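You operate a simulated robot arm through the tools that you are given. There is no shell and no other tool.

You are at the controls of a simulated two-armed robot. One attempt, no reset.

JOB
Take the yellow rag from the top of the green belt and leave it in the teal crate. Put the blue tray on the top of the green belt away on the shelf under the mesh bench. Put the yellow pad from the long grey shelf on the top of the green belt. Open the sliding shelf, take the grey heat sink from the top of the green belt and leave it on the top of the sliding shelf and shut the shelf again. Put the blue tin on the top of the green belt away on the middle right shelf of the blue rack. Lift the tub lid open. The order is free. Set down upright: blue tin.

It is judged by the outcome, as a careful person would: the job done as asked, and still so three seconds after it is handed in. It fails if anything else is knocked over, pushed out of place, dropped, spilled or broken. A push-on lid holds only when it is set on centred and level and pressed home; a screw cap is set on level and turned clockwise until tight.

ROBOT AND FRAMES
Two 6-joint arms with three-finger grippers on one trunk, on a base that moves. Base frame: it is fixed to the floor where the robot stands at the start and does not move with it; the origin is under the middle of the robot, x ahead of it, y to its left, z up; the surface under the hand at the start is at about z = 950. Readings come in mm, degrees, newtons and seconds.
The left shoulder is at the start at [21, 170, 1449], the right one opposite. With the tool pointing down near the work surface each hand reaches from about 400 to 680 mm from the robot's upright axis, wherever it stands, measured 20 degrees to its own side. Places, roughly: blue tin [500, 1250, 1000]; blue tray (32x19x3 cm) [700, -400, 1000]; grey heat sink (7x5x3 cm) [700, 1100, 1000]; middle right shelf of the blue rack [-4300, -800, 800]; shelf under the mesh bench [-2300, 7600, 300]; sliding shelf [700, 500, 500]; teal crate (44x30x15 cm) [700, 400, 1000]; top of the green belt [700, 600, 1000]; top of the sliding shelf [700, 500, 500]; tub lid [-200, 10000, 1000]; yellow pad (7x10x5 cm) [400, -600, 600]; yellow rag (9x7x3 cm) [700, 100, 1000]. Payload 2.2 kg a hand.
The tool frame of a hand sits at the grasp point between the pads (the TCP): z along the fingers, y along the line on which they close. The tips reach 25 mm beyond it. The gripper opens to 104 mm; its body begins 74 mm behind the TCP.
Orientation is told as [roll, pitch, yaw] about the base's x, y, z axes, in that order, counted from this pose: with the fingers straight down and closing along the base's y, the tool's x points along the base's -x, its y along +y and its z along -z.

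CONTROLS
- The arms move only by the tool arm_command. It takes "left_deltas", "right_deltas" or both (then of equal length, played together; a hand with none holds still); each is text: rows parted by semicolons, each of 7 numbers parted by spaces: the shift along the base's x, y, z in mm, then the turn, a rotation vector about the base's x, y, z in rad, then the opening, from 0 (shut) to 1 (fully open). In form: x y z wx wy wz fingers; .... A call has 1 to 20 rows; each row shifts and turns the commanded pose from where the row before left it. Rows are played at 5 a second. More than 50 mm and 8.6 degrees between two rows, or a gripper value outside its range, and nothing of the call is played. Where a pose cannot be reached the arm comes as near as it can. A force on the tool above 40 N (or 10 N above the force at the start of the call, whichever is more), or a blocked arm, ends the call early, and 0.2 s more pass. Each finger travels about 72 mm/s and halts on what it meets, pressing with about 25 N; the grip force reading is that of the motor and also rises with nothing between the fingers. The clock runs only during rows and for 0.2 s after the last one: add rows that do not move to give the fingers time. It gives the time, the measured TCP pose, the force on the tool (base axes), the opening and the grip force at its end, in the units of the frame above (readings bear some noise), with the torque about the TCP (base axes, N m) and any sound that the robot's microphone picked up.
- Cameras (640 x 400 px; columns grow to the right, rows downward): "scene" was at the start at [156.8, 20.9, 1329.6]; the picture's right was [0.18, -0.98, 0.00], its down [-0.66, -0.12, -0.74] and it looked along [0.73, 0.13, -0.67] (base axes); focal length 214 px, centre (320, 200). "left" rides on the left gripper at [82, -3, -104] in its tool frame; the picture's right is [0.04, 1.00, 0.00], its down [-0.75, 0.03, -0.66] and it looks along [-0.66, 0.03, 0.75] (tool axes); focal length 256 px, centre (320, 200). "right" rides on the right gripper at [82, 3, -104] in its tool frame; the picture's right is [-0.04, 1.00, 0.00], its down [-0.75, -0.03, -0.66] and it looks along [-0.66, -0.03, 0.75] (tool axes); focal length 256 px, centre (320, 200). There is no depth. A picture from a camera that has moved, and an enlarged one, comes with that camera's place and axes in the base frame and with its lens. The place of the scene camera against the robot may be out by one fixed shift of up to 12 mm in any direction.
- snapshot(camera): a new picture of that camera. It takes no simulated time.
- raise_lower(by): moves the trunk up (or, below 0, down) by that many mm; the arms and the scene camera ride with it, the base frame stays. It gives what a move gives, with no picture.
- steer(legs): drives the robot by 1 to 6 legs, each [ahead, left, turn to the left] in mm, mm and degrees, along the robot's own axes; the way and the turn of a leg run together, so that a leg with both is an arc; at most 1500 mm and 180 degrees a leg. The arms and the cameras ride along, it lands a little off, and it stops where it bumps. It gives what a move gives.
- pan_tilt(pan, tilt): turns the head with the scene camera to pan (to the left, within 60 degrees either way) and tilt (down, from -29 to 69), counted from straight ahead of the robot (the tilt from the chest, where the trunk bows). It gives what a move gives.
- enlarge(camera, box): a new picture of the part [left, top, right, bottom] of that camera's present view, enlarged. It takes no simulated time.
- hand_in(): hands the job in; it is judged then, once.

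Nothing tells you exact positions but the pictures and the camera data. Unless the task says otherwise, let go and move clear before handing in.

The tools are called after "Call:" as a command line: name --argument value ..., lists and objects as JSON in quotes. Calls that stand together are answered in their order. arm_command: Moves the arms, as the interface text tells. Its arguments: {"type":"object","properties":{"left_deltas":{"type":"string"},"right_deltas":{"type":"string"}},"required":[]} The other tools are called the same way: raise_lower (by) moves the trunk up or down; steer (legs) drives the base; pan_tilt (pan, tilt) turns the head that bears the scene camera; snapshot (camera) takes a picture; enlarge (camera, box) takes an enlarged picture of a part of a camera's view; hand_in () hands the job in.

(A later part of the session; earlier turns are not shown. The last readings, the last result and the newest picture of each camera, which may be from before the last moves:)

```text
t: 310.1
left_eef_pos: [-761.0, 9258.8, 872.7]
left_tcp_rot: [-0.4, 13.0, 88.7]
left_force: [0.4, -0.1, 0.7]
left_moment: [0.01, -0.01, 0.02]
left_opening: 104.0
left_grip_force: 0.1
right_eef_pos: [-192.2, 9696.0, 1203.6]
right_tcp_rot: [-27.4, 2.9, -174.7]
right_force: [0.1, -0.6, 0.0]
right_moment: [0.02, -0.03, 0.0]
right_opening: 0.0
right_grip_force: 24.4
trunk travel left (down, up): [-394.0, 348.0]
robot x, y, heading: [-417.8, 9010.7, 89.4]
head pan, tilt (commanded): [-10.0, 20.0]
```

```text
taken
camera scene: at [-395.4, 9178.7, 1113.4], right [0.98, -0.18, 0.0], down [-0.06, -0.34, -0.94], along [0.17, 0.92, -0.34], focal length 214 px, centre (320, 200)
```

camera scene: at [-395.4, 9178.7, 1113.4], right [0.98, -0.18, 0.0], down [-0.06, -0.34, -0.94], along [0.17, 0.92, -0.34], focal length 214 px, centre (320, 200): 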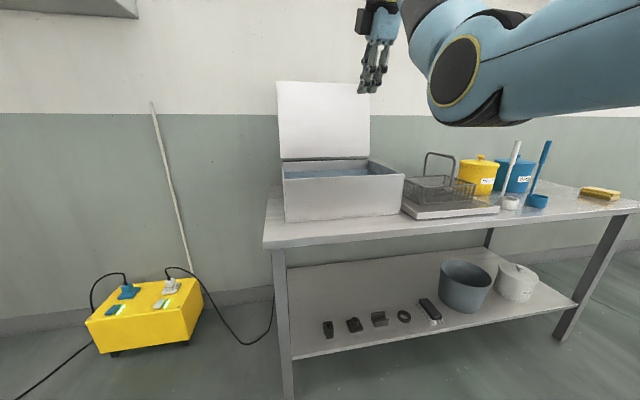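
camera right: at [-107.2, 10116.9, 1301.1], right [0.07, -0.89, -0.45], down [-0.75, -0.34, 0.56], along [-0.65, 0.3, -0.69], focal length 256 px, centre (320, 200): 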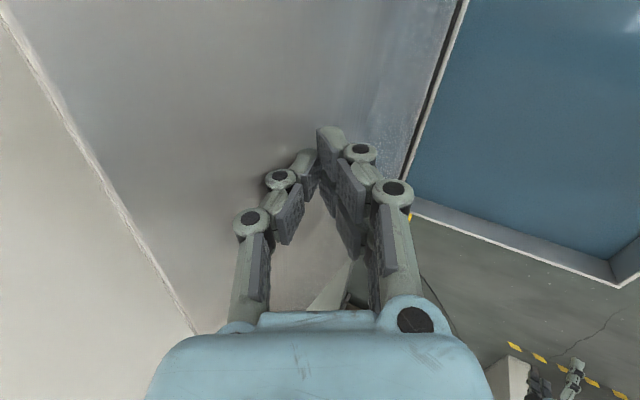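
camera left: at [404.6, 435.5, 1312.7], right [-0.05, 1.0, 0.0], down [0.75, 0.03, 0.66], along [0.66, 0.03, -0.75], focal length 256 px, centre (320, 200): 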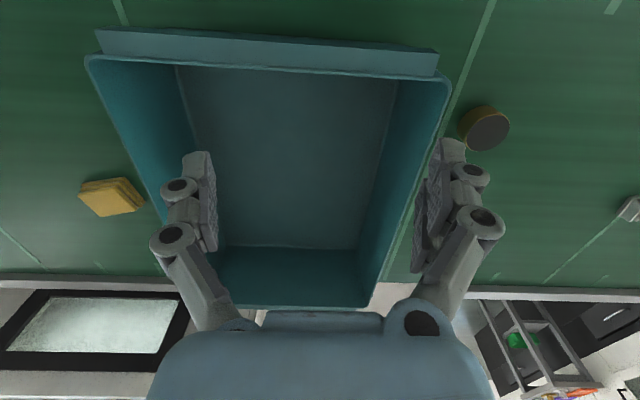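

The tub lid stays open. Next I inspect the mesh bench's lower shelf: back up along the aisle and turn to face it.

Call:
steer --legs '[[-1450, 0, 0], [0, 300, 0], [0, 0, 90]]'

Call:
pan_tilt --pan 0 --tilt 25

Call:
snapshot --camera "scene"

Call:
enlarge --camera "scene" --box '[160, 120, 400, 270]'

```text
t: 322.8
left_eef_pos: [-935.4, 7189.5, 872.9]
left_tcp_rot: [-0.2, 12.9, -178.4]
left_force: [0.0, -0.6, -0.5]
left_moment: [0.01, 0.02, -0.03]
left_opening: 103.9
left_grip_force: 0.1
right_eef_pos: [-1399.4, 7735.5, 1202.2]
right_tcp_rot: [-27.3, 3.0, -81.9]
right_force: [0.2, -0.3, 0.0]
right_moment: [-0.02, 0.02, 0.03]
right_opening: 0.1
right_grip_force: 24.9
trunk travel left (down, up): [-394.0, 348.0]
robot x, y, heading: [-699.0, 7544.7, -177.5]
head pan, tilt (commanded): [-10.0, 20.0]
```

```text
t: 323.5
left_eef_pos: [-935.4, 7189.3, 872.4]
left_tcp_rot: [-0.3, 12.9, -178.4]
left_force: [0.0, 0.2, 0.1]
left_moment: [0.0, 0.01, -0.01]
left_opening: 104.1
left_grip_force: 0.1
right_eef_pos: [-1399.8, 7736.6, 1202.7]
right_tcp_rot: [-27.3, 2.9, -81.9]
right_force: [-0.5, -0.4, 0.7]
right_moment: [0.01, -0.03, 0.01]
right_opening: 0.0
right_grip_force: 24.8
trunk travel left (down, up): [-394.0, 348.0]
robot x, y, heading: [-702.7, 7545.7, -177.6]
head pan, tilt (commanded): [0.0, 25.0]
```

```text
taken
camera scene: at [-863.1, 7544.1, 1105.2], right [-0.04, 1.0, 0.0], down [0.42, 0.02, -0.91], along [-0.91, -0.04, -0.42], focal length 214 px, centre (320, 200)
```

scene: 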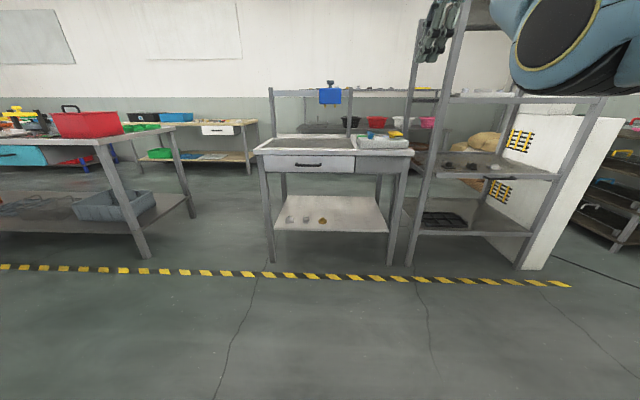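

```text
2.67 times, centred on (280, 195) of scene
camera zoom: at [-863.1, 7544.1, 1105.2], right [-0.04, 1.0, 0.0], down [0.42, 0.02, -0.91], along [-0.91, -0.04, -0.42], focal length 572 px, centre (427, 213)
```

zoom: 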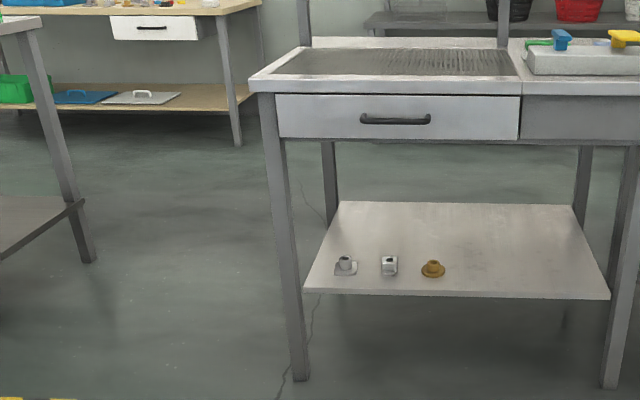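

The shelf is clear at its right part (y≈7595–7915, x≈−2150…−2350; drawers' underside at z≈710). The hand is already rolled so the fingers close along my forward axis, just right for pinching the tray's long divider. I drive back to the belt.

Call:
steer --legs '[[0, 0, 87.5], [1450, 0, 0], [1450, 0, 0], [1450, 0, 0], [1450, 0, 0]]'

Call:
pan_tilt --pan 0 --tilt 15

Call:
snapshot --camera "scene"

```text
t: 354.9
left_eef_pos: [-313.6, 1496.3, 871.3]
left_tcp_rot: [-0.3, 12.8, -90.1]
left_force: [0.2, -1.1, 0.0]
left_moment: [-0.03, 0.04, 0.01]
left_opening: 104.1
left_grip_force: 0.1
right_eef_pos: [-873.3, 1049.6, 1203.8]
right_tcp_rot: [-27.2, 2.9, 6.4]
right_force: [1.1, 0.4, 0.3]
right_moment: [-0.01, 0.01, -0.02]
right_opening: 0.2
right_grip_force: 25.3
trunk travel left (down, up): [-394.0, 348.0]
robot x, y, heading: [-661.4, 1742.7, -89.4]
head pan, tilt (commanded): [0.0, 25.0]
```

```text
t: 355.6
left_eef_pos: [-313.1, 1497.3, 872.1]
left_tcp_rot: [-0.3, 13.0, -90.1]
left_force: [0.5, 0.0, 0.4]
left_moment: [-0.01, 0.0, 0.02]
left_opening: 104.1
left_grip_force: 0.1
right_eef_pos: [-873.7, 1049.7, 1203.4]
right_tcp_rot: [-27.3, 3.0, 6.4]
right_force: [-0.4, 0.3, 0.3]
right_moment: [0.0, 0.03, 0.02]
right_opening: 0.0
right_grip_force: 25.4
trunk travel left (down, up): [-394.0, 348.0]
robot x, y, heading: [-662.1, 1744.1, -89.5]
head pan, tilt (commanded): [0.0, 15.0]
```

```text
taken
camera scene: at [-656.7, 1580.6, 1121.3], right [-1.0, -0.01, 0.0], down [0.0, 0.26, -0.97], along [0.01, -0.97, -0.26], focal length 214 px, centre (320, 200)
```

scene: 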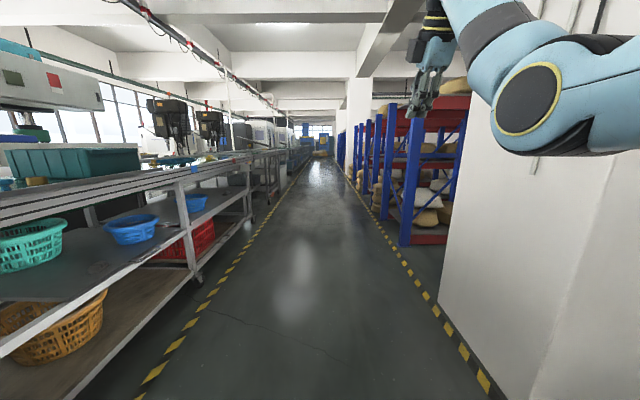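

Clear ahead. I continue to the tray's position and turn to face the belt.

Call:
steer --legs '[[1000, 0, 0], [960, 0, 0], [0, 0, 89.5]]'

Call:
raise_lower --by 150

Call:
pan_tilt --pan -5 --tilt 35

Call:
snapshot --camera "scene"

```text
t: 369.1
left_eef_pos: [-410.1, 145.8, 873.8]
left_tcp_rot: [-0.3, 12.9, -0.6]
left_force: [-0.1, 0.5, -0.5]
left_moment: [-0.01, 0.03, -0.02]
left_opening: 103.8
left_grip_force: 0.0
right_eef_pos: [31.2, -419.0, 1202.4]
right_tcp_rot: [-27.4, 2.9, 95.9]
right_force: [0.7, 1.1, 0.1]
right_moment: [-0.04, 0.0, 0.0]
right_opening: 0.0
right_grip_force: 25.4
trunk travel left (down, up): [-394.0, 348.0]
robot x, y, heading: [-659.0, -201.5, 0.2]
head pan, tilt (commanded): [0.0, 15.0]
```

```text
t: 370.9
left_eef_pos: [-410.4, 145.2, 1022.7]
left_tcp_rot: [-0.3, 12.9, -0.6]
left_force: [0.0, -0.3, -0.2]
left_moment: [0.03, 0.02, 0.0]
left_opening: 104.2
left_grip_force: 0.0
right_eef_pos: [32.2, -418.8, 1353.0]
right_tcp_rot: [-27.1, 2.9, 95.9]
right_force: [0.3, -0.2, 0.7]
right_moment: [-0.02, 0.0, -0.04]
right_opening: 0.1
right_grip_force: 25.4
trunk travel left (down, up): [-544.0, 198.0]
robot x, y, heading: [-658.7, -201.1, 0.0]
head pan, tilt (commanded): [0.0, 15.0]
```

```text
t: 371.7
left_eef_pos: [-410.4, 145.0, 1022.9]
left_tcp_rot: [-0.3, 12.9, -0.6]
left_force: [0.1, 0.2, 0.5]
left_moment: [0.02, 0.0, -0.02]
left_opening: 104.1
left_grip_force: 0.1
right_eef_pos: [32.0, -418.2, 1352.0]
right_tcp_rot: [-27.2, 2.8, 96.0]
right_force: [-0.6, 0.1, -0.6]
right_moment: [0.0, 0.01, 0.01]
right_opening: 0.4
right_grip_force: 25.0
trunk travel left (down, up): [-544.0, 198.0]
robot x, y, heading: [-660.6, -202.7, -0.0]
head pan, tilt (commanded): [-5.0, 35.0]
```

```text
taken
camera scene: at [-497.1, -203.0, 1242.6], right [-0.08, -1.0, 0.0], down [-0.57, 0.05, -0.82], along [0.82, -0.07, -0.57], focal length 214 px, centre (320, 200)
```

scene: 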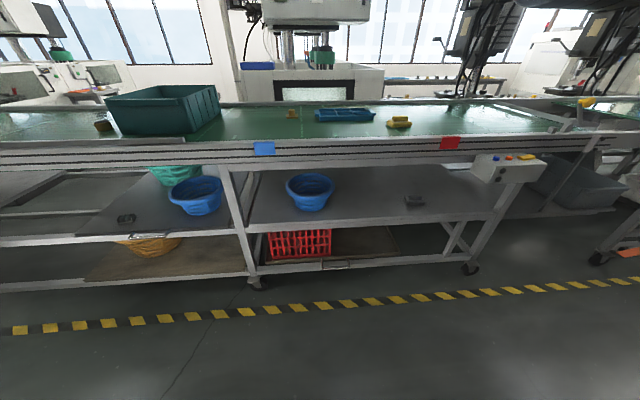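

Everything stands well. I bring the right hand to point straight down while still away from the belt, and open it.

Call:
arm_command --right_deltas "-22 0 -5 0 0.118 0 0.3; -22 0 -5 0 0.118 0 0.5; -22 0 -5 0 0.118 0 0.7; -21 0 -6 0 0.118 0 0.7; 0 0 -20 0 0 0 0.7; 0 0 -20 0 0 0 0.7; 0 0 0 0 0 0 0.7"

Call:
snapshot --camera "right"

Call:
snapshot --camera "scene"

```text
t: 373.3
left_eef_pos: [-410.5, 143.7, 1022.9]
left_tcp_rot: [-0.3, 12.9, -0.6]
left_force: [-0.2, 0.4, 0.0]
left_moment: [-0.04, 0.02, -0.03]
left_opening: 104.2
left_grip_force: 0.0
right_eef_pos: [4.2, -416.2, 1297.2]
right_tcp_rot: [-0.4, -0.1, 96.5]
right_force: [-0.6, 0.1, 0.5]
right_moment: [0.0, -0.02, 0.01]
right_opening: 72.8
right_grip_force: 0.1
right hand out of reach, approached as far as the arm can: row 1, 2, 3, 4, 5, 6
trunk travel left (down, up): [-544.0, 198.0]
robot x, y, heading: [-659.9, -203.9, 0.0]
head pan, tilt (commanded): [-5.0, 35.0]
```

```text
taken
camera right: at [10.8, -498.3, 1402.3], right [-1.0, -0.07, -0.01], down [-0.06, 0.75, 0.66], along [-0.04, 0.66, -0.75], focal length 256 px, centre (320, 200)
```

right: 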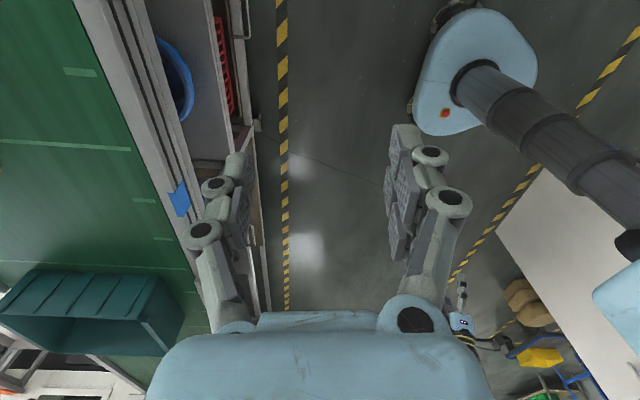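

```text
taken
camera scene: at [-497.4, -202.9, 1242.6], right [-0.08, -1.0, 0.0], down [-0.57, 0.05, -0.82], along [0.82, -0.07, -0.57], focal length 214 px, centre (320, 200)
```

scene: 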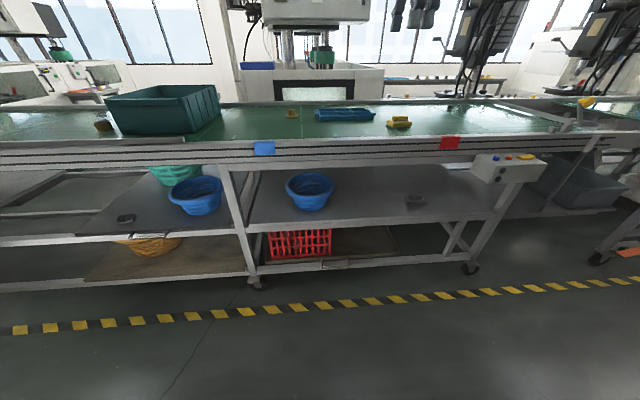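

The hand points down with fingers closing fore-aft. I drive toward the tray.

Call:
steer --legs '[[0, -35, 0], [600, 0, 0]]'

Call:
pan_tilt --pan -20 --tilt 45

Call:
snapshot --camera "scene"

Call:
snapshot --camera "right"

```text
t: 377.2
left_eef_pos: [196.5, 104.2, 1023.6]
left_tcp_rot: [-0.3, 12.9, -1.3]
left_force: [-0.3, 0.1, -0.1]
left_moment: [0.04, 0.03, 0.0]
left_opening: 104.1
left_grip_force: 0.0
right_eef_pos: [603.4, -462.7, 1297.2]
right_tcp_rot: [-0.2, 0.0, 95.9]
right_force: [0.5, -0.6, -0.8]
right_moment: [-0.01, 0.05, 0.01]
right_opening: 73.0
right_grip_force: 0.2
trunk travel left (down, up): [-544.0, 198.0]
robot x, y, heading: [-57.8, -241.9, -0.2]
head pan, tilt (commanded): [-5.0, 35.0]
```

```text
t: 377.9
left_eef_pos: [195.7, 104.0, 1023.1]
left_tcp_rot: [-0.3, 12.9, -1.3]
left_force: [0.1, -0.5, -0.2]
left_moment: [0.01, -0.01, 0.0]
left_opening: 104.3
left_grip_force: 0.1
right_eef_pos: [603.4, -463.4, 1298.3]
right_tcp_rot: [-0.3, -0.2, 95.8]
right_force: [0.5, 0.4, 0.4]
right_moment: [-0.04, -0.03, -0.05]
right_opening: 72.7
right_grip_force: 0.0
trunk travel left (down, up): [-544.0, 198.0]
robot x, y, heading: [-57.5, -241.4, -0.5]
head pan, tilt (commanded): [-20.0, 45.0]
```

```text
taken
camera scene: at [93.0, -262.8, 1227.8], right [-0.35, -0.94, 0.0], down [-0.66, 0.25, -0.71], along [0.66, -0.25, -0.71], focal length 214 px, centre (320, 200)
```

scene: 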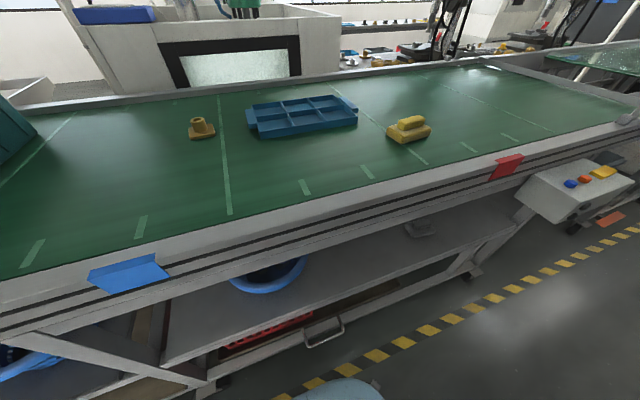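

```text
taken
camera right: at [608.8, -545.0, 1402.2], right [-1.0, -0.06, -0.01], down [-0.05, 0.75, 0.66], along [-0.04, 0.66, -0.75], focal length 256 px, centre (320, 200)
```

right: 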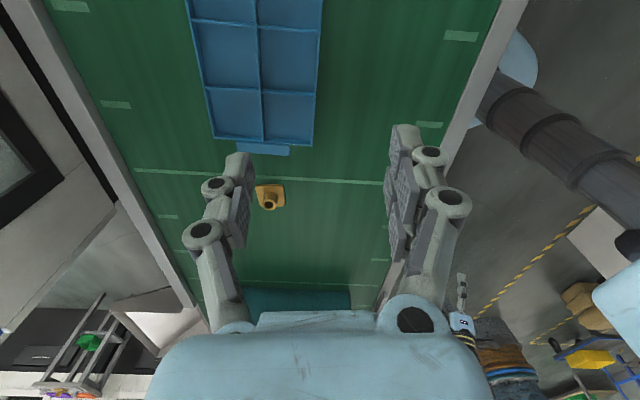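

The tray's long divider runs at x≈697, centre y≈−448, with yaw about −2°. I correct the hand's yaw and advance.

Call:
arm_command --right_deltas "0 8 -20 0 0 -0.07 0.7; 0 7 -20 0 0 -0.07 0.7; 0 0 -30 0 0 0 0.7; 0 0 -30 0 0 0 0.7; 0 0 0 0 0 0 0.7"

Call:
steer --legs '[[70, 0, 0.3]]'

Call:
snapshot --camera "right"

Call:
snapshot --camera "scene"

```text
t: 379.1
left_eef_pos: [196.2, 103.5, 1023.2]
left_tcp_rot: [-0.3, 12.9, -1.4]
left_force: [-0.8, -0.2, -0.5]
left_moment: [0.03, 0.01, 0.03]
left_opening: 103.9
left_grip_force: 0.1
right_eef_pos: [603.2, -446.6, 1197.3]
right_tcp_rot: [-0.4, -0.2, 87.9]
right_force: [-0.2, 0.4, -0.3]
right_moment: [0.01, 0.0, 0.0]
right_opening: 72.8
right_grip_force: 0.0
trunk travel left (down, up): [-544.0, 198.0]
robot x, y, heading: [-57.6, -243.4, -0.6]
head pan, tilt (commanded): [-20.0, 45.0]
```

```text
t: 380.2
left_eef_pos: [266.8, 104.4, 1022.2]
left_tcp_rot: [-0.3, 13.0, -1.1]
left_force: [1.2, 0.5, 0.2]
left_moment: [-0.02, 0.04, -0.01]
left_opening: 104.3
left_grip_force: 0.2
right_eef_pos: [678.0, -444.9, 1196.0]
right_tcp_rot: [-0.2, -0.1, 88.1]
right_force: [0.5, -0.4, -0.3]
right_moment: [0.0, 0.07, 0.0]
right_opening: 72.7
right_grip_force: 0.1
trunk travel left (down, up): [-544.0, 198.0]
robot x, y, heading: [15.3, -240.1, -0.1]
head pan, tilt (commanded): [-20.0, 45.0]
```

```text
taken
camera right: at [670.8, -526.1, 1300.7], right [-1.0, 0.07, 0.0], down [0.05, 0.75, 0.66], along [0.05, 0.66, -0.75], focal length 256 px, centre (320, 200)
```

right: 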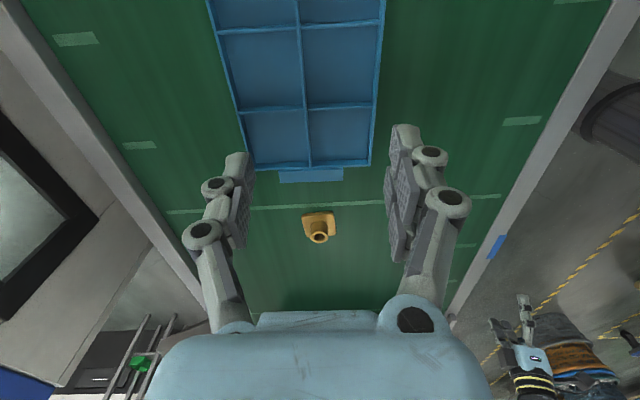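

```text
taken
camera scene: at [165.0, -262.6, 1227.4], right [-0.35, -0.94, 0.0], down [-0.66, 0.25, -0.71], along [0.66, -0.25, -0.71], focal length 214 px, centre (320, 200)
```

scene: 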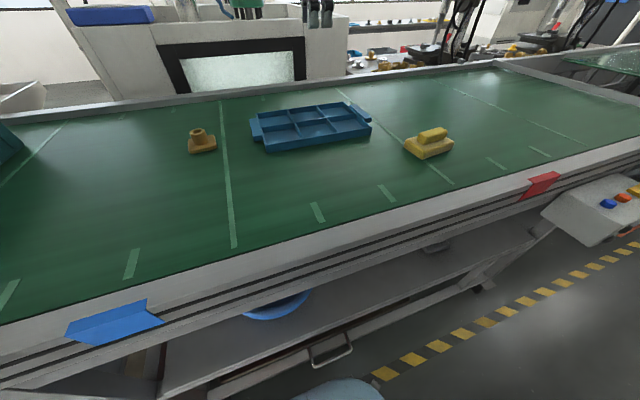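

The divider is at x≈699 and the middle cell spans y −486…−404 (centre −445). I lower with the trunk and shift forward 20 mm.

Call:
raise_lower --by -130

Call:
arm_command --right_deltas "10 0 0 0 0 0 0.7; 10 0 0 0 0 0 0.7; 0 0 0 0 0 0 0.7"

Call:
snapshot --camera "right"

```text
t: 381.7
left_eef_pos: [263.6, 104.4, 893.4]
left_tcp_rot: [-0.3, 12.9, -1.0]
left_force: [0.2, -1.0, 0.0]
left_moment: [0.01, -0.04, 0.0]
left_opening: 104.1
left_grip_force: 0.1
right_eef_pos: [679.1, -444.4, 1046.7]
right_tcp_rot: [1.6, 0.0, 88.1]
right_force: [0.0, 0.0, -1.0]
right_moment: [-0.02, -0.01, 0.01]
right_opening: 72.8
right_grip_force: 0.1
trunk travel left (down, up): [-414.0, 328.0]
robot x, y, heading: [9.3, -238.3, -0.4]
head pan, tilt (commanded): [-20.0, 45.0]
```

```text
t: 382.5
left_eef_pos: [263.6, 105.1, 892.7]
left_tcp_rot: [-0.3, 12.9, -1.0]
left_force: [-0.1, 0.7, -0.5]
left_moment: [0.0, 0.02, -0.04]
left_opening: 104.2
left_grip_force: 0.1
right_eef_pos: [699.8, -445.3, 1047.5]
right_tcp_rot: [1.5, 0.0, 88.0]
right_force: [-0.1, 0.6, -0.8]
right_moment: [0.01, -0.01, -0.02]
right_opening: 72.9
right_grip_force: 0.1
trunk travel left (down, up): [-414.0, 328.0]
robot x, y, heading: [9.1, -243.0, -0.1]
head pan, tilt (commanded): [-20.0, 45.0]
```

```text
taken
camera right: at [696.3, -526.4, 1151.1], right [-1.0, 0.07, 0.03], down [0.07, 0.75, 0.66], along [0.03, 0.66, -0.75], focal length 256 px, centre (320, 200)
```

right: 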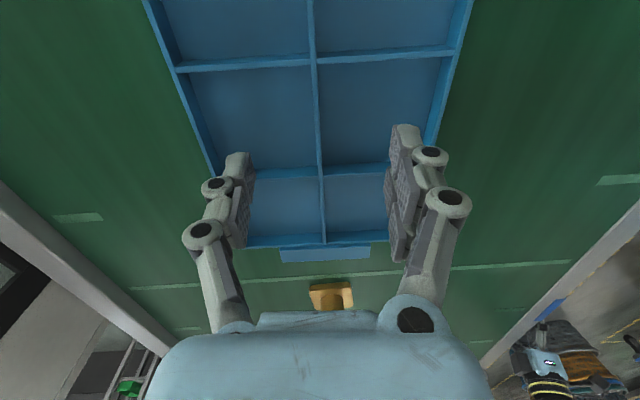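

Before lowering further I must lift the left hand, which would otherwise come near the belt's rail.

Call:
arm_command --left_deltas "-10 0 40 0 0 0 1; -10 0 40 0 0 0 1; -10 0 40 0 0 0 1; 0 0 40 0 0 0 1; 0 0 20 0 0 0 1; 0 0 0 0 0 0 1"

Call:
enlarge --camera "right" --box '[220, 0, 420, 125]'

```text
t: 383.9
left_eef_pos: [240.2, 105.8, 1072.0]
left_tcp_rot: [-0.3, 12.9, -0.9]
left_force: [-0.6, 0.4, 0.1]
left_moment: [0.02, -0.02, 0.0]
left_opening: 103.8
left_grip_force: 0.0
left hand out of reach, approached as far as the arm can: row 3
right_eef_pos: [698.8, -444.8, 1046.2]
right_tcp_rot: [1.5, 0.0, 88.2]
right_force: [0.9, -0.4, 0.0]
right_moment: [0.01, 0.02, 0.0]
right_opening: 72.4
right_grip_force: 0.1
trunk travel left (down, up): [-414.0, 328.0]
robot x, y, heading: [12.6, -240.0, -0.3]
head pan, tilt (commanded): [-20.0, 45.0]
```

```text
3.20 times, centred on (320, 62) of right
camera zoom: at [696.1, -526.4, 1151.2], right [-1.0, 0.07, 0.03], down [0.07, 0.75, 0.66], along [0.03, 0.66, -0.75], focal length 819 px, centre (320, 640)
```

zoom: 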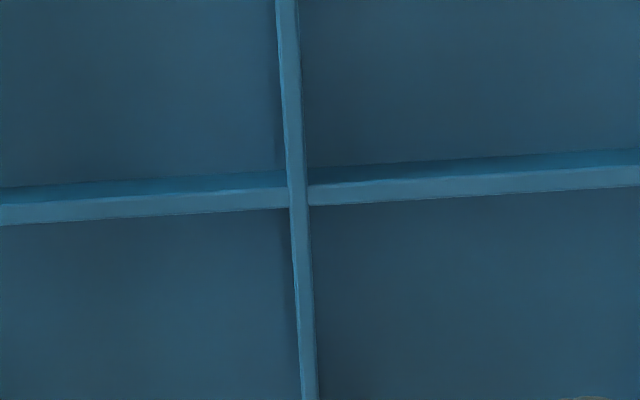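

The hand is centred over the divider (x 698.8, y −445). I lower so the fingers straddle it and close.

Call:
raise_lower --by -58

Call:
snapshot --camera "right"

```text
t: 384.9
left_eef_pos: [241.5, 105.5, 1015.1]
left_tcp_rot: [-0.3, 13.0, -1.0]
left_force: [0.4, 0.2, 0.6]
left_moment: [0.04, -0.02, 0.02]
left_opening: 104.1
left_grip_force: 0.1
right_eef_pos: [698.7, -444.6, 990.0]
right_tcp_rot: [1.5, 0.1, 88.1]
right_force: [-0.4, 0.0, -0.2]
right_moment: [0.01, -0.01, 0.01]
right_opening: 72.7
right_grip_force: 0.0
trunk travel left (down, up): [-356.0, 386.0]
robot x, y, heading: [10.2, -238.0, -0.4]
head pan, tilt (commanded): [-20.0, 45.0]
```

```text
taken
camera right: at [695.6, -526.1, 1093.7], right [-1.0, 0.07, 0.03], down [0.07, 0.75, 0.66], along [0.03, 0.66, -0.75], focal length 256 px, centre (320, 200)
```

right: 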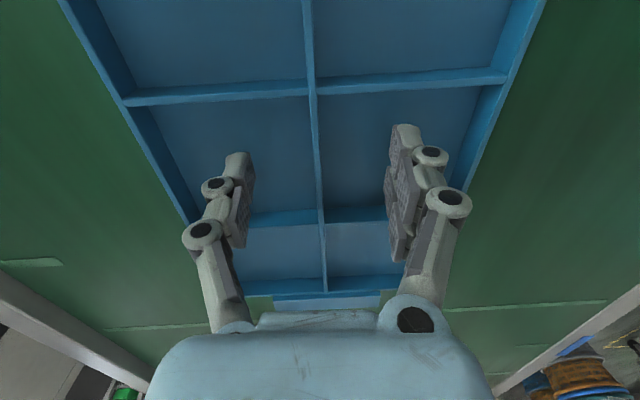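

Call:
arm_command --right_deltas "0 0 -4 0 0 0 0.7; 0 0 -4 0 0 0 0.7; 0 0 0 0 0 0 0.4; 0 0 0 0 0 0 0.2; 0 0 0 0 0 0 0; 0 0 0 0 0 0 0; 0 0 0 0 0 0 0; 0 0 0 0 0 0 0"

Call:
snapshot --camera "right"

```text
t: 386.7
left_eef_pos: [242.5, 104.4, 1014.5]
left_tcp_rot: [-0.5, 12.9, -1.0]
left_force: [0.6, 0.6, -0.5]
left_moment: [0.01, 0.03, 0.01]
left_opening: 104.4
left_grip_force: 0.3
right_eef_pos: [698.4, -445.1, 982.1]
right_tcp_rot: [1.4, 0.0, 88.1]
right_force: [6.1, -0.9, 6.7]
right_moment: [0.03, -0.12, 0.5]
right_opening: 6.0
right_grip_force: 25.1
trunk travel left (down, up): [-356.0, 386.0]
robot x, y, heading: [12.8, -241.6, -0.5]
head pan, tilt (commanded): [-20.0, 45.0]
```

```text
taken
camera right: at [696.0, -526.2, 1085.6], right [-1.0, 0.07, 0.03], down [0.07, 0.75, 0.66], along [0.03, 0.66, -0.75], focal length 256 px, centre (320, 200)
```

right: 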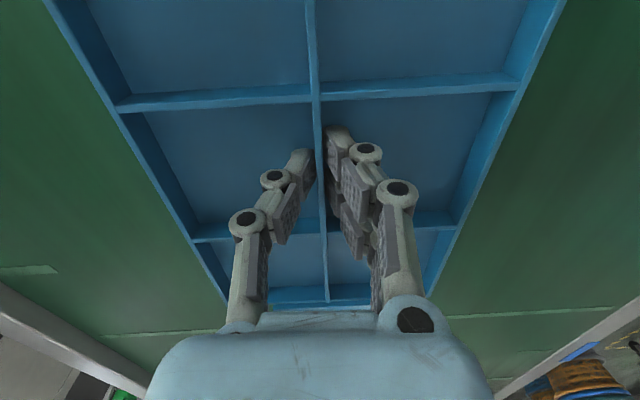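

The divider is pinched (6 mm). I lift gently and check the tray stays level.

Call:
raise_lower --by 25

Call:
snapshot --camera "right"

Call:
snapshot --camera "scene"

```text
t: 387.4
left_eef_pos: [242.6, 103.6, 1038.0]
left_tcp_rot: [-0.4, 13.1, -1.0]
left_force: [0.7, 0.7, -0.8]
left_moment: [0.0, 0.01, 0.03]
left_opening: 104.0
left_grip_force: 0.1
right_eef_pos: [699.2, -443.7, 1004.3]
right_tcp_rot: [1.6, 0.1, 88.1]
right_force: [0.5, 0.3, -2.9]
right_moment: [-0.02, -0.01, 0.0]
right_opening: 5.9
right_grip_force: 24.8
trunk travel left (down, up): [-381.0, 361.0]
robot x, y, heading: [8.8, -240.0, -0.4]
head pan, tilt (commanded): [-20.0, 45.0]
```

```text
taken
camera right: at [696.7, -526.1, 1108.9], right [-1.0, 0.07, 0.03], down [0.07, 0.75, 0.66], along [0.03, 0.66, -0.75], focal length 256 px, centre (320, 200)
```

right: 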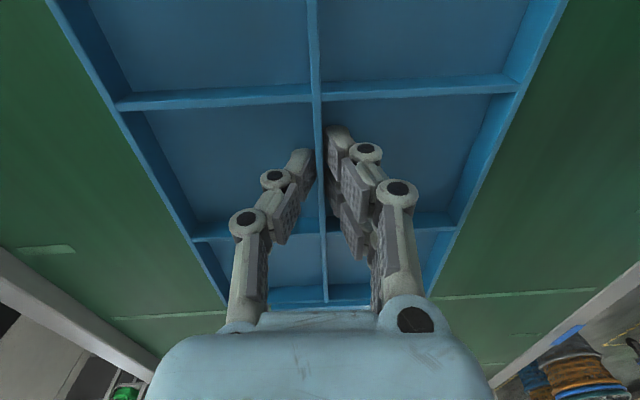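

```text
taken
camera scene: at [168.2, -262.6, 1061.0], right [-0.35, -0.94, 0.0], down [-0.66, 0.25, -0.71], along [0.66, -0.25, -0.71], focal length 214 px, centre (320, 200)
```

scene: 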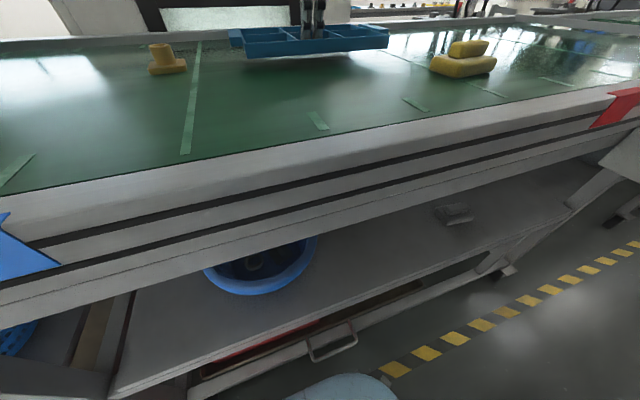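

The tray hangs level with its ~3 N weight. I raise it, back off, and carry it along the aisle to the mesh bench.

Call:
raise_lower --by 170

Call:
steer --legs '[[-680, 0, 0]]'

Call:
snapshot --camera "right"

Call:
steer --legs '[[0, 0, 90.4], [1450, 0, 0], [1450, 0, 0]]'

Call:
snapshot --camera "right"

```text
t: 389.4
left_eef_pos: [243.2, 104.5, 1209.2]
left_tcp_rot: [-0.3, 13.0, -1.0]
left_force: [0.0, -0.7, -0.2]
left_moment: [0.01, -0.05, 0.01]
left_opening: 104.1
left_grip_force: 0.0
right_eef_pos: [696.8, -444.1, 1198.1]
right_tcp_rot: [-0.4, -0.1, 88.1]
right_force: [0.8, 0.5, -3.1]
right_moment: [0.01, 0.02, -0.02]
right_opening: 5.9
right_grip_force: 25.0
trunk travel left (down, up): [-551.0, 191.0]
robot x, y, heading: [15.6, -239.0, -0.4]
head pan, tilt (commanded): [-20.0, 45.0]
```

```text
t: 393.2
left_eef_pos: [-458.4, 108.7, 1211.4]
left_tcp_rot: [-0.4, 13.0, -1.3]
left_force: [0.5, 0.3, 0.0]
left_moment: [-0.01, -0.01, 0.02]
left_opening: 104.0
left_grip_force: 0.1
right_eef_pos: [-8.2, -441.6, 1196.8]
right_tcp_rot: [-0.3, -0.1, 87.9]
right_force: [-1.0, 0.1, -2.6]
right_moment: [-0.01, -0.04, -0.01]
right_opening: 6.1
right_grip_force: 24.9
trunk travel left (down, up): [-551.0, 191.0]
robot x, y, heading: [-688.8, -234.1, -0.6]
head pan, tilt (commanded): [-20.0, 45.0]
```

```text
taken
camera right: at [-13.9, -523.4, 1302.6], right [-1.0, 0.08, -0.01], down [0.05, 0.75, 0.66], along [0.06, 0.66, -0.75], focal length 256 px, centre (320, 200)
```

right: 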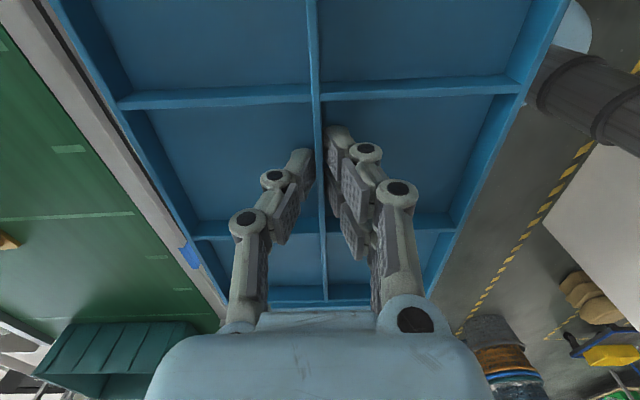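

```text
t: 411.0
left_eef_pos: [-997.3, 2887.1, 1209.9]
left_tcp_rot: [-0.4, 13.0, 89.6]
left_force: [-0.3, -0.3, 0.3]
left_moment: [0.0, 0.04, -0.01]
left_opening: 104.1
left_grip_force: 0.1
right_eef_pos: [-454.9, 3346.2, 1197.6]
right_tcp_rot: [-0.4, -0.1, 178.7]
right_force: [-0.6, 0.6, -2.6]
right_moment: [0.01, -0.01, -0.01]
right_opening: 6.0
right_grip_force: 25.2
trunk travel left (down, up): [-551.0, 191.0]
robot x, y, heading: [-649.3, 2660.3, 90.2]
head pan, tilt (commanded): [-20.0, 45.0]
```

```text
taken
camera right: at [-371.9, 3339.8, 1302.2], right [-0.06, -1.0, -0.01], down [-0.75, 0.04, 0.66], along [-0.66, 0.05, -0.75], focal length 256 px, centre (320, 200)
```

right: 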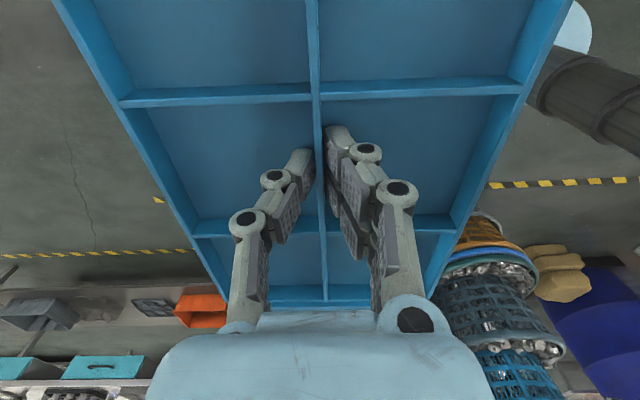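

The tray rides steadily. I continue to the bench.

Call:
steer --legs '[[1450, 0, 0], [1450, 0, 0], [1450, 0, 0], [530, 0, 0], [0, 0, 89.6]]'

Call:
pan_tilt --pan -15 --tilt 35

Call:
snapshot --camera "scene"

Call:
snapshot --camera "right"

```text
t: 438.4
left_eef_pos: [-939.6, 7187.6, 1210.6]
left_tcp_rot: [-0.4, 13.0, -178.1]
left_force: [0.6, 0.7, 0.3]
left_moment: [0.01, -0.01, -0.03]
left_opening: 104.0
left_grip_force: 0.1
right_eef_pos: [-1419.5, 7711.9, 1198.2]
right_tcp_rot: [-0.5, -0.1, -89.1]
right_force: [-0.7, 0.5, -2.5]
right_moment: [0.01, -0.04, 0.02]
right_opening: 5.8
right_grip_force: 24.9
trunk travel left (down, up): [-551.0, 191.0]
robot x, y, heading: [-727.6, 7541.9, -177.5]
head pan, tilt (commanded): [-20.0, 45.0]
```

```text
t: 439.2
left_eef_pos: [-940.2, 7186.8, 1209.3]
left_tcp_rot: [-0.5, 12.9, -178.1]
left_force: [-0.9, 0.5, -0.2]
left_moment: [0.0, -0.03, 0.0]
left_opening: 104.2
left_grip_force: 0.1
right_eef_pos: [-1420.1, 7712.7, 1197.7]
right_tcp_rot: [-0.5, -0.1, -89.1]
right_force: [0.3, 0.1, -3.0]
right_moment: [0.02, -0.02, 0.0]
right_opening: 6.1
right_grip_force: 25.3
trunk travel left (down, up): [-551.0, 191.0]
robot x, y, heading: [-724.9, 7543.1, -177.3]
head pan, tilt (commanded): [-15.0, 35.0]
```

```text
taken
camera scene: at [-880.8, 7563.8, 1249.5], right [0.22, 0.98, 0.0], down [0.56, -0.12, -0.82], along [-0.8, 0.18, -0.57], focal length 214 px, centre (320, 200)
```

scene: 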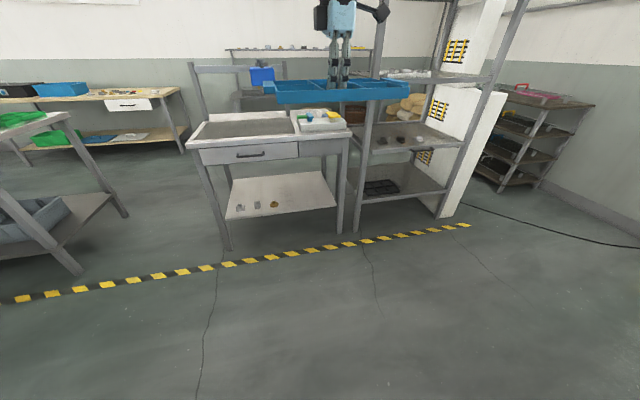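

```text
taken
camera right: at [-1416.0, 7794.3, 1302.2], right [1.0, -0.02, -0.01], down [-0.01, -0.75, 0.66], along [-0.02, -0.66, -0.75], focal length 256 px, centre (320, 200)
```

right: 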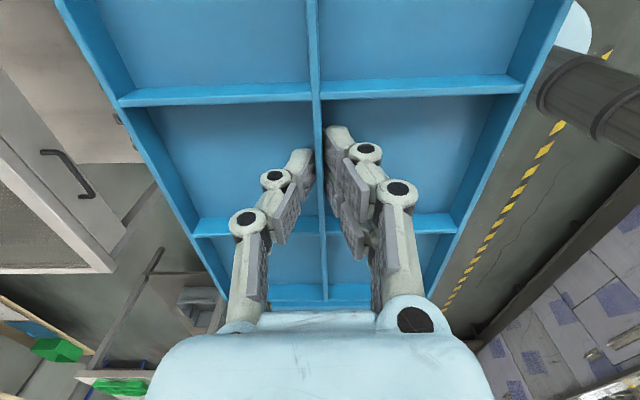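

The tray is level and I'm facing the bench. I straighten the heading and lower the trunk in stages, watching the hand's tilt.

Call:
steer --legs '[[0, 0, -2.7]]'

Call:
raise_lower --by -250

Call:
raise_lower --by -200

Call:
snapshot --camera "scene"

Call:
snapshot --camera "right"

```text
t: 440.0
left_eef_pos: [-955.2, 7196.3, 1209.7]
left_tcp_rot: [-0.4, 13.0, 179.1]
left_force: [-0.4, 0.0, -0.3]
left_moment: [0.0, 0.02, -0.02]
left_opening: 104.0
left_grip_force: 0.1
right_eef_pos: [-1410.8, 7745.3, 1198.7]
right_tcp_rot: [-0.4, 0.0, -91.7]
right_force: [0.3, 0.4, -2.8]
right_moment: [0.04, 0.0, 0.01]
right_opening: 5.9
right_grip_force: 24.9
trunk travel left (down, up): [-551.0, 191.0]
robot x, y, heading: [-728.1, 7543.0, 179.6]
head pan, tilt (commanded): [-15.0, 35.0]
```

```text
t: 442.6
left_eef_pos: [-961.0, 7197.2, 951.7]
left_tcp_rot: [-0.5, 15.2, 179.1]
left_force: [0.1, -0.3, 0.0]
left_moment: [-0.01, 0.0, 0.01]
left_opening: 104.1
left_grip_force: 0.0
right_eef_pos: [-1412.9, 7744.6, 938.0]
right_tcp_rot: [0.6, 0.0, -91.7]
right_force: [0.1, 0.9, -3.0]
right_moment: [-0.04, 0.04, 0.02]
right_opening: 6.2
right_grip_force: 25.2
trunk travel left (down, up): [-301.0, 441.0]
robot x, y, heading: [-724.2, 7545.3, 179.8]
head pan, tilt (commanded): [-15.0, 35.0]
```

```text
t: 444.7
left_eef_pos: [-976.8, 7197.1, 714.4]
left_tcp_rot: [-0.6, 27.5, 179.2]
left_force: [-0.1, 0.1, -0.2]
left_moment: [-0.01, 0.04, 0.01]
left_opening: 103.8
left_grip_force: 0.0
right_eef_pos: [-1416.2, 7744.5, 601.9]
right_tcp_rot: [13.0, 0.3, -91.8]
right_force: [-1.2, -0.7, -3.1]
right_moment: [0.01, 0.01, 0.02]
right_opening: 6.2
right_grip_force: 25.5
trunk travel left (down, up): [-101.0, 641.0]
robot x, y, heading: [-727.6, 7540.9, 179.7]
head pan, tilt (commanded): [-15.0, 35.0]
```

```text
taken
camera scene: at [-902.7, 7571.2, 787.1], right [0.26, 0.97, 0.0], down [0.55, -0.15, -0.82], along [-0.79, 0.21, -0.57], focal length 214 px, centre (320, 200)
```

scene: 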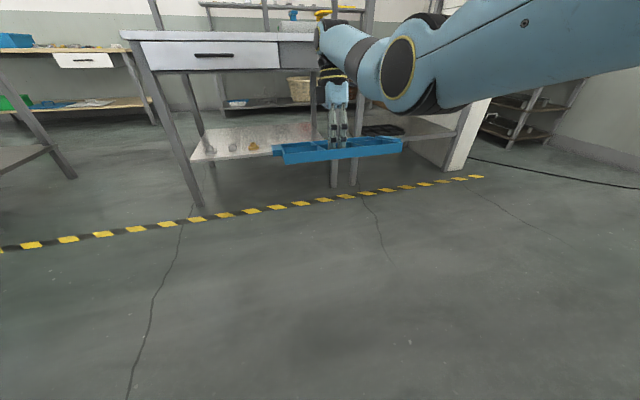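

```text
taken
camera right: at [-1433.5, 7826.3, 703.7], right [0.97, -0.07, 0.22], down [-0.2, -0.75, 0.63], along [0.12, -0.66, -0.74], focal length 256 px, centre (320, 200)
```

right: 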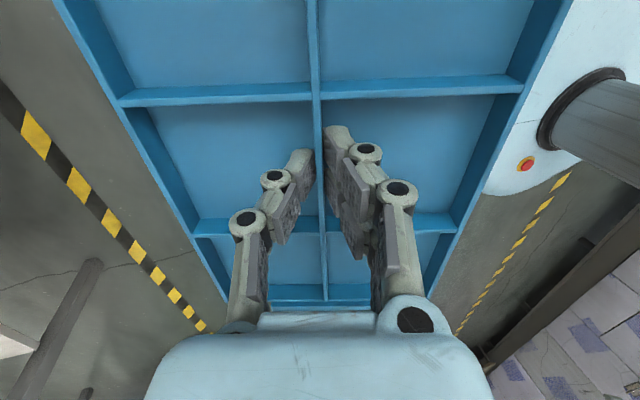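

The chest bows at low height, tilting the hand; I level the tray again with the wrist.

Call:
arm_command --right_deltas "0 0 0 0 0.067 0 0; 0 0 0 0 0.067 0 0; 0 0 0 0 0.067 0 0; 0 0 0 0 0 0 0"

Call:
raise_lower --by -95

Call:
snapshot --camera "scene"

```text
t: 445.7
left_eef_pos: [-977.1, 7196.1, 713.3]
left_tcp_rot: [-0.5, 27.4, 179.0]
left_force: [-0.3, 0.1, -0.6]
left_moment: [-0.02, -0.02, 0.01]
left_opening: 103.9
left_grip_force: 0.0
right_eef_pos: [-1416.5, 7744.3, 600.0]
right_tcp_rot: [1.4, -0.1, -91.7]
right_force: [1.0, -0.5, -3.6]
right_moment: [0.01, 0.0, 0.05]
right_opening: 6.0
right_grip_force: 24.8
trunk travel left (down, up): [-101.0, 641.0]
robot x, y, heading: [-724.7, 7542.9, 180.0]
head pan, tilt (commanded): [-15.0, 35.0]
```

```text
t: 447.0
left_eef_pos: [-982.6, 7197.0, 598.2]
left_tcp_rot: [-0.7, 35.5, 178.9]
left_force: [-1.0, 0.2, -0.3]
left_moment: [0.03, 0.0, 0.01]
left_opening: 104.0
left_grip_force: 0.1
right_eef_pos: [-1403.5, 7745.2, 428.5]
right_tcp_rot: [8.9, 0.0, -91.7]
right_force: [-0.3, 0.0, -2.1]
right_moment: [0.01, 0.01, 0.03]
right_opening: 5.9
right_grip_force: 25.0
trunk travel left (down, up): [-6.0, 736.0]
robot x, y, heading: [-724.2, 7540.2, 179.6]
head pan, tilt (commanded): [-15.0, 35.0]
```

```text
taken
camera scene: at [-910.0, 7571.2, 692.9], right [0.26, 0.97, 0.0], down [0.55, -0.15, -0.82], along [-0.79, 0.21, -0.57], focal length 214 px, centre (320, 200)
```

scene: 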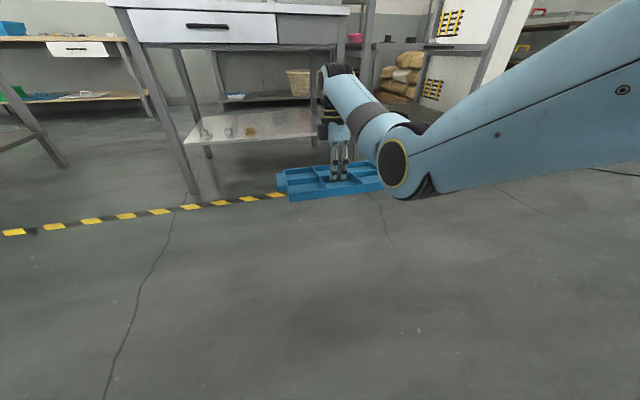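

The arm is already in the elbow-low posture, good for the shelf. I level the tray and lower to z≈365 for the approach.

Call:
arm_command --right_deltas "0 0 -15 0 0.066 0 0; 0 0 -15 0 0.065 0 0; 0 0 -15 0 0 0 0; 0 0 -15 0 0 0 0; 0 0 0 0 0 0 0"

Call:
snapshot --camera "scene"

Call:
snapshot --camera "right"

```text
t: 448.2
left_eef_pos: [-983.9, 7196.2, 598.0]
left_tcp_rot: [-0.8, 35.6, 179.0]
left_force: [1.1, 0.2, -0.4]
left_moment: [-0.02, 0.0, 0.0]
left_opening: 104.2
left_grip_force: 0.0
right_eef_pos: [-1402.4, 7743.2, 367.9]
right_tcp_rot: [1.6, 0.0, -91.8]
right_force: [-0.2, 0.6, -4.1]
right_moment: [0.02, -0.03, -0.01]
right_opening: 6.1
right_grip_force: 25.0
trunk travel left (down, up): [-6.0, 736.0]
robot x, y, heading: [-728.3, 7543.5, 179.7]
head pan, tilt (commanded): [-15.0, 35.0]
```

```text
taken
camera scene: at [-910.2, 7571.2, 692.6], right [0.26, 0.97, 0.0], down [0.55, -0.15, -0.82], along [-0.79, 0.21, -0.57], focal length 214 px, centre (320, 200)
```

scene: 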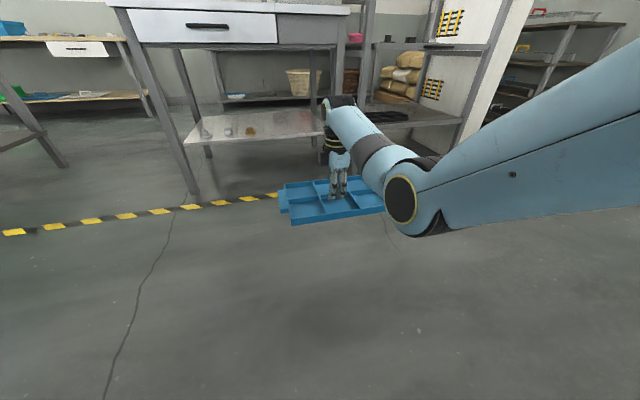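

```text
taken
camera right: at [-1398.9, 7825.0, 470.3], right [1.0, -0.07, 0.03], down [-0.07, -0.75, 0.66], along [-0.03, -0.66, -0.75], focal length 256 px, centre (320, 200)
```

right: 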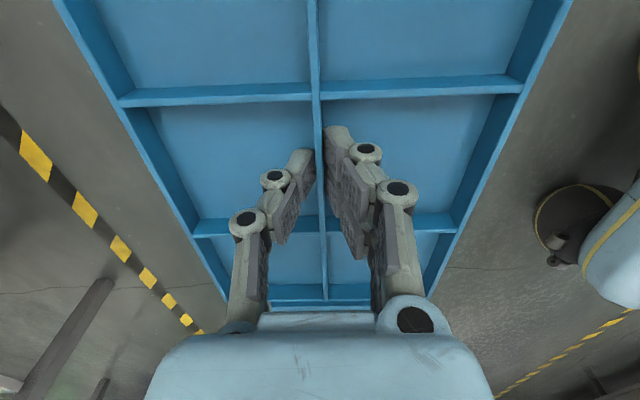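

Tray level, at y≈7743. I approach the bench.

Call:
steer --legs '[[560, 0, 0.3]]'

Call:
pan_tilt --pan -20 --tilt 25

Call:
snapshot --camera "scene"

Call:
snapshot --camera "right"

```text
t: 451.4
left_eef_pos: [-1541.8, 7197.2, 598.5]
left_tcp_rot: [-0.6, 35.6, 178.9]
left_force: [0.1, -0.1, -0.2]
left_moment: [0.0, 0.01, 0.0]
left_opening: 104.0
left_grip_force: 0.0
right_eef_pos: [-1963.4, 7744.2, 366.2]
right_tcp_rot: [1.6, -0.1, -91.7]
right_force: [-0.2, 0.2, -2.9]
right_moment: [-0.01, -0.03, -0.01]
right_opening: 5.9
right_grip_force: 25.3
trunk travel left (down, up): [-6.0, 736.0]
robot x, y, heading: [-1287.9, 7546.6, 179.9]
head pan, tilt (commanded): [-15.0, 35.0]
```

```text
t: 452.1
left_eef_pos: [-1542.5, 7197.2, 596.6]
left_tcp_rot: [-0.7, 35.6, 179.0]
left_force: [0.3, 0.0, -0.6]
left_moment: [-0.02, 0.0, 0.0]
left_opening: 104.0
left_grip_force: 0.1
right_eef_pos: [-1962.8, 7744.2, 366.1]
right_tcp_rot: [1.6, -0.2, -91.7]
right_force: [0.9, 0.0, -3.1]
right_moment: [0.02, -0.01, -0.01]
right_opening: 6.2
right_grip_force: 25.5
trunk travel left (down, up): [-6.0, 736.0]
robot x, y, heading: [-1283.6, 7544.4, 180.0]
head pan, tilt (commanded): [-20.0, 25.0]
```

```text
taken
camera scene: at [-1471.3, 7580.9, 708.3], right [0.34, 0.94, 0.0], down [0.4, -0.15, -0.91], along [-0.85, 0.31, -0.42], focal length 214 px, centre (320, 200)
```

scene: 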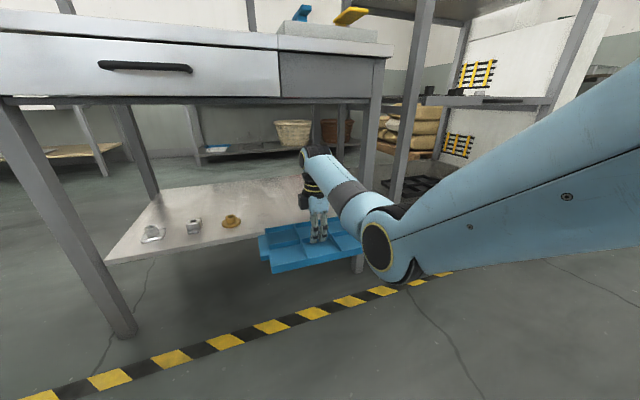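

```text
taken
camera right: at [-1958.7, 7825.3, 470.4], right [1.0, -0.07, 0.03], down [-0.07, -0.75, 0.66], along [-0.02, -0.66, -0.75], focal length 256 px, centre (320, 200)
```

right: 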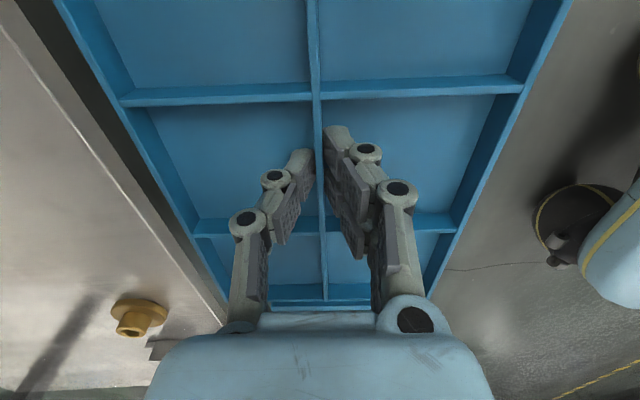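

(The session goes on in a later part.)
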